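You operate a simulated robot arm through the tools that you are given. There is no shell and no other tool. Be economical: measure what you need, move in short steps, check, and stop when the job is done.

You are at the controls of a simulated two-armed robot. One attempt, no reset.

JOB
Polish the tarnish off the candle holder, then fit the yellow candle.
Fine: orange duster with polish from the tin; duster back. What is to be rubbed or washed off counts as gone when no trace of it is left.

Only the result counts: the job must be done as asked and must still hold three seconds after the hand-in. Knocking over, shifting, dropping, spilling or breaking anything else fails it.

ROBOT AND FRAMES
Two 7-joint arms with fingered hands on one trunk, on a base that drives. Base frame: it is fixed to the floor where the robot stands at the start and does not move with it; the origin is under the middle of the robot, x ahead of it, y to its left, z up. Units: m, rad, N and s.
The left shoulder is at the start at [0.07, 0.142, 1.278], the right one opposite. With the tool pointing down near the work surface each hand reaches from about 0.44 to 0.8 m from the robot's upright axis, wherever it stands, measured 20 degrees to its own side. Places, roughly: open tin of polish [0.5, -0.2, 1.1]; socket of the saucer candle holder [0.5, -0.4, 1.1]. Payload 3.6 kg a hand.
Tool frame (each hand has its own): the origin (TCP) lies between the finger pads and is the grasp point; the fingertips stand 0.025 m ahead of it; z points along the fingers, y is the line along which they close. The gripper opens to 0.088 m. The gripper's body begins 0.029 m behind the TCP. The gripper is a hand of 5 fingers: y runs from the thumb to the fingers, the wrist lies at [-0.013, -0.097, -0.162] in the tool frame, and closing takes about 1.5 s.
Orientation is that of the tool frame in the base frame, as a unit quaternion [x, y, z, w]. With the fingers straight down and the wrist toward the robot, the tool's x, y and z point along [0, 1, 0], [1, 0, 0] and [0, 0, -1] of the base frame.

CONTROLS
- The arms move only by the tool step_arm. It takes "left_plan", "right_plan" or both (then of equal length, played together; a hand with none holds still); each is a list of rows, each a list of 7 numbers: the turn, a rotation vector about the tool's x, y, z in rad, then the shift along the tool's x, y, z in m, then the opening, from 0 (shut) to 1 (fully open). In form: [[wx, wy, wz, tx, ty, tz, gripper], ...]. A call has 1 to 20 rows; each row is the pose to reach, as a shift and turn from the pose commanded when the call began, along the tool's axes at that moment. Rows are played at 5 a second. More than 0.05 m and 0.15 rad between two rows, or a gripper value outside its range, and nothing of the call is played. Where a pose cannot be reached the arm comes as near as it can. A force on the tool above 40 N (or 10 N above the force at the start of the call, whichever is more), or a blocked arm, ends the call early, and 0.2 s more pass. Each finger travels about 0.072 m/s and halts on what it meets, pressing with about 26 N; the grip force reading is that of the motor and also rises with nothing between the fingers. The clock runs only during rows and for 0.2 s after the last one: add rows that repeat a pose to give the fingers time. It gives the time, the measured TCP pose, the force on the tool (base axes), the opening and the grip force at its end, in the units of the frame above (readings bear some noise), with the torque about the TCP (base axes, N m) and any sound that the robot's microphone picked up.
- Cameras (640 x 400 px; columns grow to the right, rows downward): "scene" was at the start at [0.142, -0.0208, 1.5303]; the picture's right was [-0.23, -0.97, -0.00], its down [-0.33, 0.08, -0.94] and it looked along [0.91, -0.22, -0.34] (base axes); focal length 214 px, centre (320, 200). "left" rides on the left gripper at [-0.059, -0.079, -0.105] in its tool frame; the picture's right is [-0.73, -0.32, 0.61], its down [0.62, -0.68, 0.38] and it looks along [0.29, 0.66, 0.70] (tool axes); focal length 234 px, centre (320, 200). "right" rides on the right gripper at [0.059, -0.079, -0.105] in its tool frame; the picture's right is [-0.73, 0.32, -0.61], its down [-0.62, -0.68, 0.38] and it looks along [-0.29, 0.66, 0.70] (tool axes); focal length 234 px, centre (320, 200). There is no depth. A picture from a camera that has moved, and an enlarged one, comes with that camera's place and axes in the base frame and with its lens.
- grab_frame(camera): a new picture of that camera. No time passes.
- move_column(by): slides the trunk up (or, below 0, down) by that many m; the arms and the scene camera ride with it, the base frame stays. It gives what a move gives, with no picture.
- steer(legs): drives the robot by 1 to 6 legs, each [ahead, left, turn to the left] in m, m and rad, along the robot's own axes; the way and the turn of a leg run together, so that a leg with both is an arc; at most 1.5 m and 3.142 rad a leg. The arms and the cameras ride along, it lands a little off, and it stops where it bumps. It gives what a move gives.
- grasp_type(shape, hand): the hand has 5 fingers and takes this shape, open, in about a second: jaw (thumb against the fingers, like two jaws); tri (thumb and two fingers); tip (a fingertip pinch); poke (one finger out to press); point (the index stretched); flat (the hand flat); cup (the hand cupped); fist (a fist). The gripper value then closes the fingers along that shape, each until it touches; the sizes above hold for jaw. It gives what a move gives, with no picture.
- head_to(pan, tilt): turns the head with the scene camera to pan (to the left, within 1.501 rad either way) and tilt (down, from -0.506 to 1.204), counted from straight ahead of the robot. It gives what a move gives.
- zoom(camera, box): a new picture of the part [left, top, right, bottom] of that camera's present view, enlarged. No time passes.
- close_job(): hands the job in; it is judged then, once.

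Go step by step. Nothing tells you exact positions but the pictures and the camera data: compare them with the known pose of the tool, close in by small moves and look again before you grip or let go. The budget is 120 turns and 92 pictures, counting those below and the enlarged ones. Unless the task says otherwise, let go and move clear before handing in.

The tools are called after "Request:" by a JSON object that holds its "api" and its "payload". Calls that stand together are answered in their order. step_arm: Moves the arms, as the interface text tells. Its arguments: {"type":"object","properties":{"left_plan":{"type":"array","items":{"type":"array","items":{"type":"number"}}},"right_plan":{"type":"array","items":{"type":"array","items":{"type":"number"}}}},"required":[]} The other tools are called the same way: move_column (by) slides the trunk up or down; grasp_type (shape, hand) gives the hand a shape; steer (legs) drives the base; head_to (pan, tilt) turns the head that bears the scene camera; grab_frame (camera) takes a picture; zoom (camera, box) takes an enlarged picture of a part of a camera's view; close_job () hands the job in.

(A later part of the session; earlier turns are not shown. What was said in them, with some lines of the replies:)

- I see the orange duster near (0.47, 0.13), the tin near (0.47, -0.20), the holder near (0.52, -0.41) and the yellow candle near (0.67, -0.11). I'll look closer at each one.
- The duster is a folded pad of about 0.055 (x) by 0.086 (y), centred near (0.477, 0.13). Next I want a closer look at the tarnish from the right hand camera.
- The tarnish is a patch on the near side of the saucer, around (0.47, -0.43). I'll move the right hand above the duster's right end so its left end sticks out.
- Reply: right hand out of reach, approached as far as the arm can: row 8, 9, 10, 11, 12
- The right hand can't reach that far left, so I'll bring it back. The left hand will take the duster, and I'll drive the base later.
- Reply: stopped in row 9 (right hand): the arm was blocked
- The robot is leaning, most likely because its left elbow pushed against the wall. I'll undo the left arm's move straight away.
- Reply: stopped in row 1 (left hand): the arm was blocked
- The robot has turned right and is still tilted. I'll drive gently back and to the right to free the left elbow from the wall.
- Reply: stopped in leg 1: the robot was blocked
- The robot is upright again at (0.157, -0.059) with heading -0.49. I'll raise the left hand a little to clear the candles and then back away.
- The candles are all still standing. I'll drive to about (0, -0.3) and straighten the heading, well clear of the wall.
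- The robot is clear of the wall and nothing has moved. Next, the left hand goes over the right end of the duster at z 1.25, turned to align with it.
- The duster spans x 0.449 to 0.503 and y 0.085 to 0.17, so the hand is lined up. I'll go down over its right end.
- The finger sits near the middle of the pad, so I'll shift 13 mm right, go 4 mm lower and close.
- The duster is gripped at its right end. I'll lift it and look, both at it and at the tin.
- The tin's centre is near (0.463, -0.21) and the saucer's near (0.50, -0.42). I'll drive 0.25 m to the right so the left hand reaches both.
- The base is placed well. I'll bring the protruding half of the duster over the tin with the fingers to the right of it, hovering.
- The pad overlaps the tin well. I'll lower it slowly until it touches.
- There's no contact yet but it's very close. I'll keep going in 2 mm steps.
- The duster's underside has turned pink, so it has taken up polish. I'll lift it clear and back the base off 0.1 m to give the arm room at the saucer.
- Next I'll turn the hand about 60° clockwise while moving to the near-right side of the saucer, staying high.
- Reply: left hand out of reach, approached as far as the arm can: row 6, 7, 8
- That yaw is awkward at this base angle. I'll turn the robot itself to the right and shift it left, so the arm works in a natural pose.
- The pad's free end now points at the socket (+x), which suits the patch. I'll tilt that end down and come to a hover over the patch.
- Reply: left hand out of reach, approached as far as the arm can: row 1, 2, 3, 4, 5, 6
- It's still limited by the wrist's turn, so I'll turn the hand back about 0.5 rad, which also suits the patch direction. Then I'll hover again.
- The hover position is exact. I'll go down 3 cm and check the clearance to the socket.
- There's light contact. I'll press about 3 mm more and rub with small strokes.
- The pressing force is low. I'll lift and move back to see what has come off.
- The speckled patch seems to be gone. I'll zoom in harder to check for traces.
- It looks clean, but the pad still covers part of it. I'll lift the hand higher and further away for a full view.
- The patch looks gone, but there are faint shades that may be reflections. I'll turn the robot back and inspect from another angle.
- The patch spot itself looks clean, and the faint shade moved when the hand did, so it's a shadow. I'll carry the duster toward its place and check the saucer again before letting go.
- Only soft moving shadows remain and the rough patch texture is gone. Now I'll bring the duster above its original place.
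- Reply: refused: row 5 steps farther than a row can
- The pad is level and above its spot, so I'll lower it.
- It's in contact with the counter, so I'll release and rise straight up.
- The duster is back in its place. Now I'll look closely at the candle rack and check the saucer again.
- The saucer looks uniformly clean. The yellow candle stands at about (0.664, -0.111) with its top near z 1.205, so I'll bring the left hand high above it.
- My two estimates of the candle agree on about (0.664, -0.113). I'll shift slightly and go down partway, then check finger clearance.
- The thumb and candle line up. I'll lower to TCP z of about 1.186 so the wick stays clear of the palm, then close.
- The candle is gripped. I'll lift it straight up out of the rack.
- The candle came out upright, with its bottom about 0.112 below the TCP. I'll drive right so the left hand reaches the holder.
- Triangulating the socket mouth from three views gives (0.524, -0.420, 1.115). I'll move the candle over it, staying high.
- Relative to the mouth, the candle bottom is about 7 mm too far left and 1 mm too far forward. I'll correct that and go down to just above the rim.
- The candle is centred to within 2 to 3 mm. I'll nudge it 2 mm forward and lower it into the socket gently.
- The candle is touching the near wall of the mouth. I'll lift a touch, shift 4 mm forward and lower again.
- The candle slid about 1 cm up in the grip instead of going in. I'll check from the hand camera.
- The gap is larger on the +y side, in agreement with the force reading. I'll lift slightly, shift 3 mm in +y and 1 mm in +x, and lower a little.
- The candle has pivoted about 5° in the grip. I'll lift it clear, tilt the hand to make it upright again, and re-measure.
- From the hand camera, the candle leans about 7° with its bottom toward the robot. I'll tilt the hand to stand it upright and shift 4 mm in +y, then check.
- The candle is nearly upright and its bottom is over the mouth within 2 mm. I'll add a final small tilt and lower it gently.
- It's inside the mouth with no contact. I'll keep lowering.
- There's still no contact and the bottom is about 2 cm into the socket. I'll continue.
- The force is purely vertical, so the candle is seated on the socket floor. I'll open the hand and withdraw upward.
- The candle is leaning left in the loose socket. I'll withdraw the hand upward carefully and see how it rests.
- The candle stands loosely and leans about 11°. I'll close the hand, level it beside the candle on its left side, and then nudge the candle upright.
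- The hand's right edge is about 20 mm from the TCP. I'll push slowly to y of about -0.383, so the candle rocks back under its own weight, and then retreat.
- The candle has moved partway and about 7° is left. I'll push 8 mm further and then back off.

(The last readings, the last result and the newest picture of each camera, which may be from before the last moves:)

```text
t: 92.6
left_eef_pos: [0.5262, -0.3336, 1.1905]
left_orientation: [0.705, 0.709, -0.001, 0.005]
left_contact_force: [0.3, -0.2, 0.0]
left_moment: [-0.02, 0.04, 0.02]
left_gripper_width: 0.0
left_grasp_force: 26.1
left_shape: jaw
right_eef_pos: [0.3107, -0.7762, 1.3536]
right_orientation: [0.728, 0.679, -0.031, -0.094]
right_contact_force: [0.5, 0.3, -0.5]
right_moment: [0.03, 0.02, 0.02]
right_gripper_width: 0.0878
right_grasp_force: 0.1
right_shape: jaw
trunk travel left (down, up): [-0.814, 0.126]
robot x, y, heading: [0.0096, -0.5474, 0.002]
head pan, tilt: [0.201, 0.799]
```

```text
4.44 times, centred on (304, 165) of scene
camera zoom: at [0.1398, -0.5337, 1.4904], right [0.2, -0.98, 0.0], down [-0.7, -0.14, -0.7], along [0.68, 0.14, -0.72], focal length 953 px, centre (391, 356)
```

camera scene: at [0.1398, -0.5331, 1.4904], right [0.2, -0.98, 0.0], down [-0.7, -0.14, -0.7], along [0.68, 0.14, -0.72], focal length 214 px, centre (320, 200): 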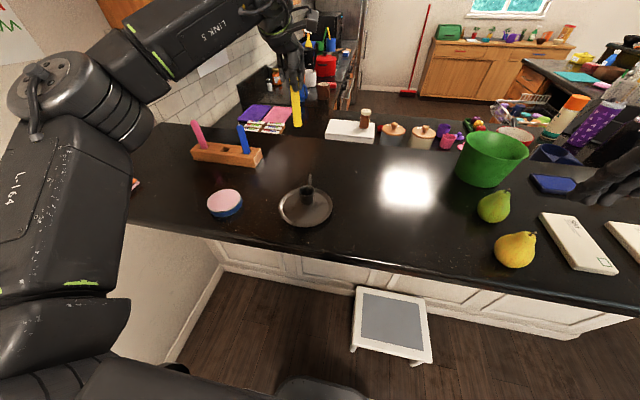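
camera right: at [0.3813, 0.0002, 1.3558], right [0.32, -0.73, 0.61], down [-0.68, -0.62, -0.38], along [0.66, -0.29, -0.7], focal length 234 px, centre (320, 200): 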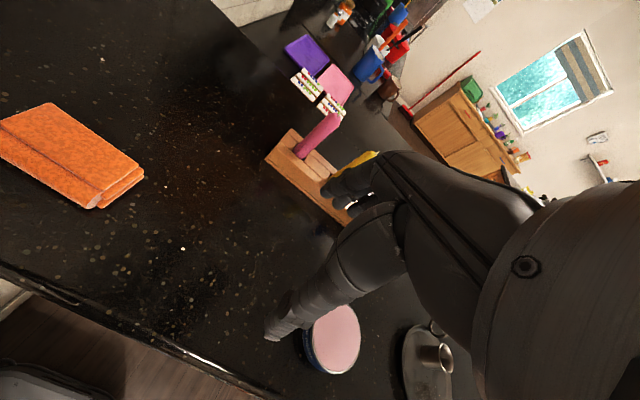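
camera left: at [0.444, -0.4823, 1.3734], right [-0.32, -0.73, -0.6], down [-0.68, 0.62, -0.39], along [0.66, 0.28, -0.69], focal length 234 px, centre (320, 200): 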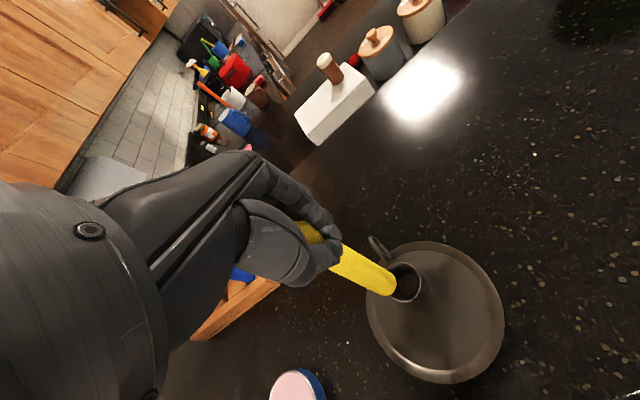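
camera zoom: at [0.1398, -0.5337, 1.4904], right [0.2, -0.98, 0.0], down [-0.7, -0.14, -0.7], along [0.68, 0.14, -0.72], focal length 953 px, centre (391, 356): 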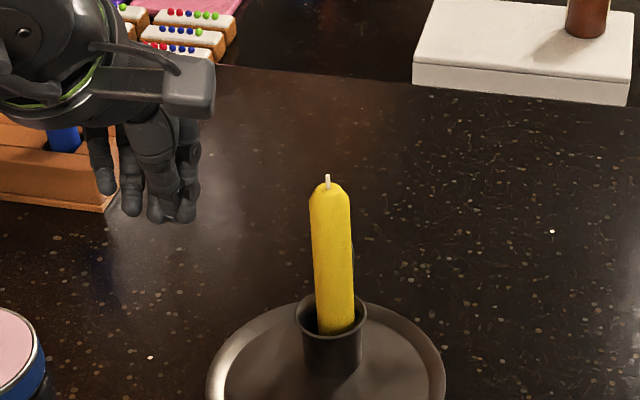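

The candle now stands upright in the socket. I'll raise the hand clear and make a final check.

Request:
{"api": "step_arm", "payload": {"left_plan": [[0, 0, 0, 0.02, 0, -0.03, 0.2], [0, 0, 0, 0.03, 0, -0.07, 0.5], [0, 0, 0, 0.03, 0, -0.11, 0.8], [0, 0, 0, 0.03, 0, -0.14, 1], [0, 0, 0, 0.03, 0, -0.14, 1]]}}

Request:
{"api": "grab_frame", "payload": {"camera": "scene"}}

Request:
{"api": "zoom", "payload": {"camera": "scene", "box": [272, 155, 340, 230]}}

```text
t: 93.8
left_eef_pos: [0.5259, -0.3012, 1.3286]
left_orientation: [0.705, 0.709, -0.001, 0.004]
left_contact_force: [-0.1, -0.5, -0.2]
left_moment: [0.01, 0.02, 0.03]
left_gripper_width: 0.0874
left_grasp_force: 0.0
left_shape: jaw
right_eef_pos: [0.31, -0.7754, 1.3522]
right_orientation: [0.728, 0.679, -0.032, -0.094]
right_contact_force: [-0.4, 0.6, 0.6]
right_moment: [0.02, 0.02, 0.0]
right_gripper_width: 0.0878
right_grasp_force: 0.2
right_shape: jaw
trunk travel left (down, up): [-0.814, 0.126]
robot x, y, heading: [0.0103, -0.5485, -0.002]
head pan, tilt: [0.201, 0.799]
```

```text
3 pictures are left
camera scene: at [0.1398, -0.5328, 1.4904], right [0.2, -0.98, 0.0], down [-0.7, -0.14, -0.7], along [0.68, 0.14, -0.72], focal length 214 px, centre (320, 200)
```

scene: 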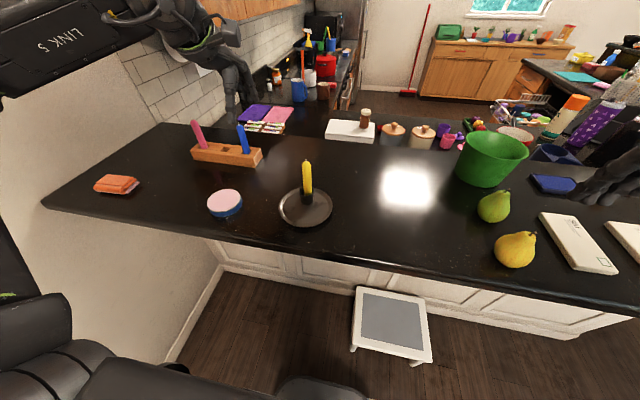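

```text
5.33 times, centred on (306, 192) of scene
camera zoom: at [0.1398, -0.5328, 1.4904], right [0.2, -0.98, 0.0], down [-0.7, -0.14, -0.7], along [0.68, 0.14, -0.72], focal length 1144 px, centre (395, 240)
```

zoom: 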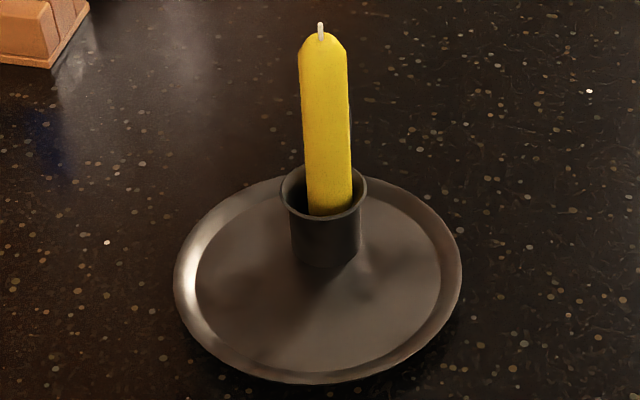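

The saucer shows no tarnish, the yellow candle stands upright in the socket, and the duster is back where it was. Both hands are clear, so I'm handing in.

Request:
{"api": "close_job", "payload": {}}

```text
The job is handed in.
```

I've handed the job in. In the last pictures the candle holder shows no tarnish, the yellow candle stands upright in its socket and the orange duster is back in its place.

Early on, the robot's left elbow pushed against the wall and the robot tipped and drifted, but I saw nothing knocked over or shifted. The candle fits loosely and leaned at first, so I nudged it upright.
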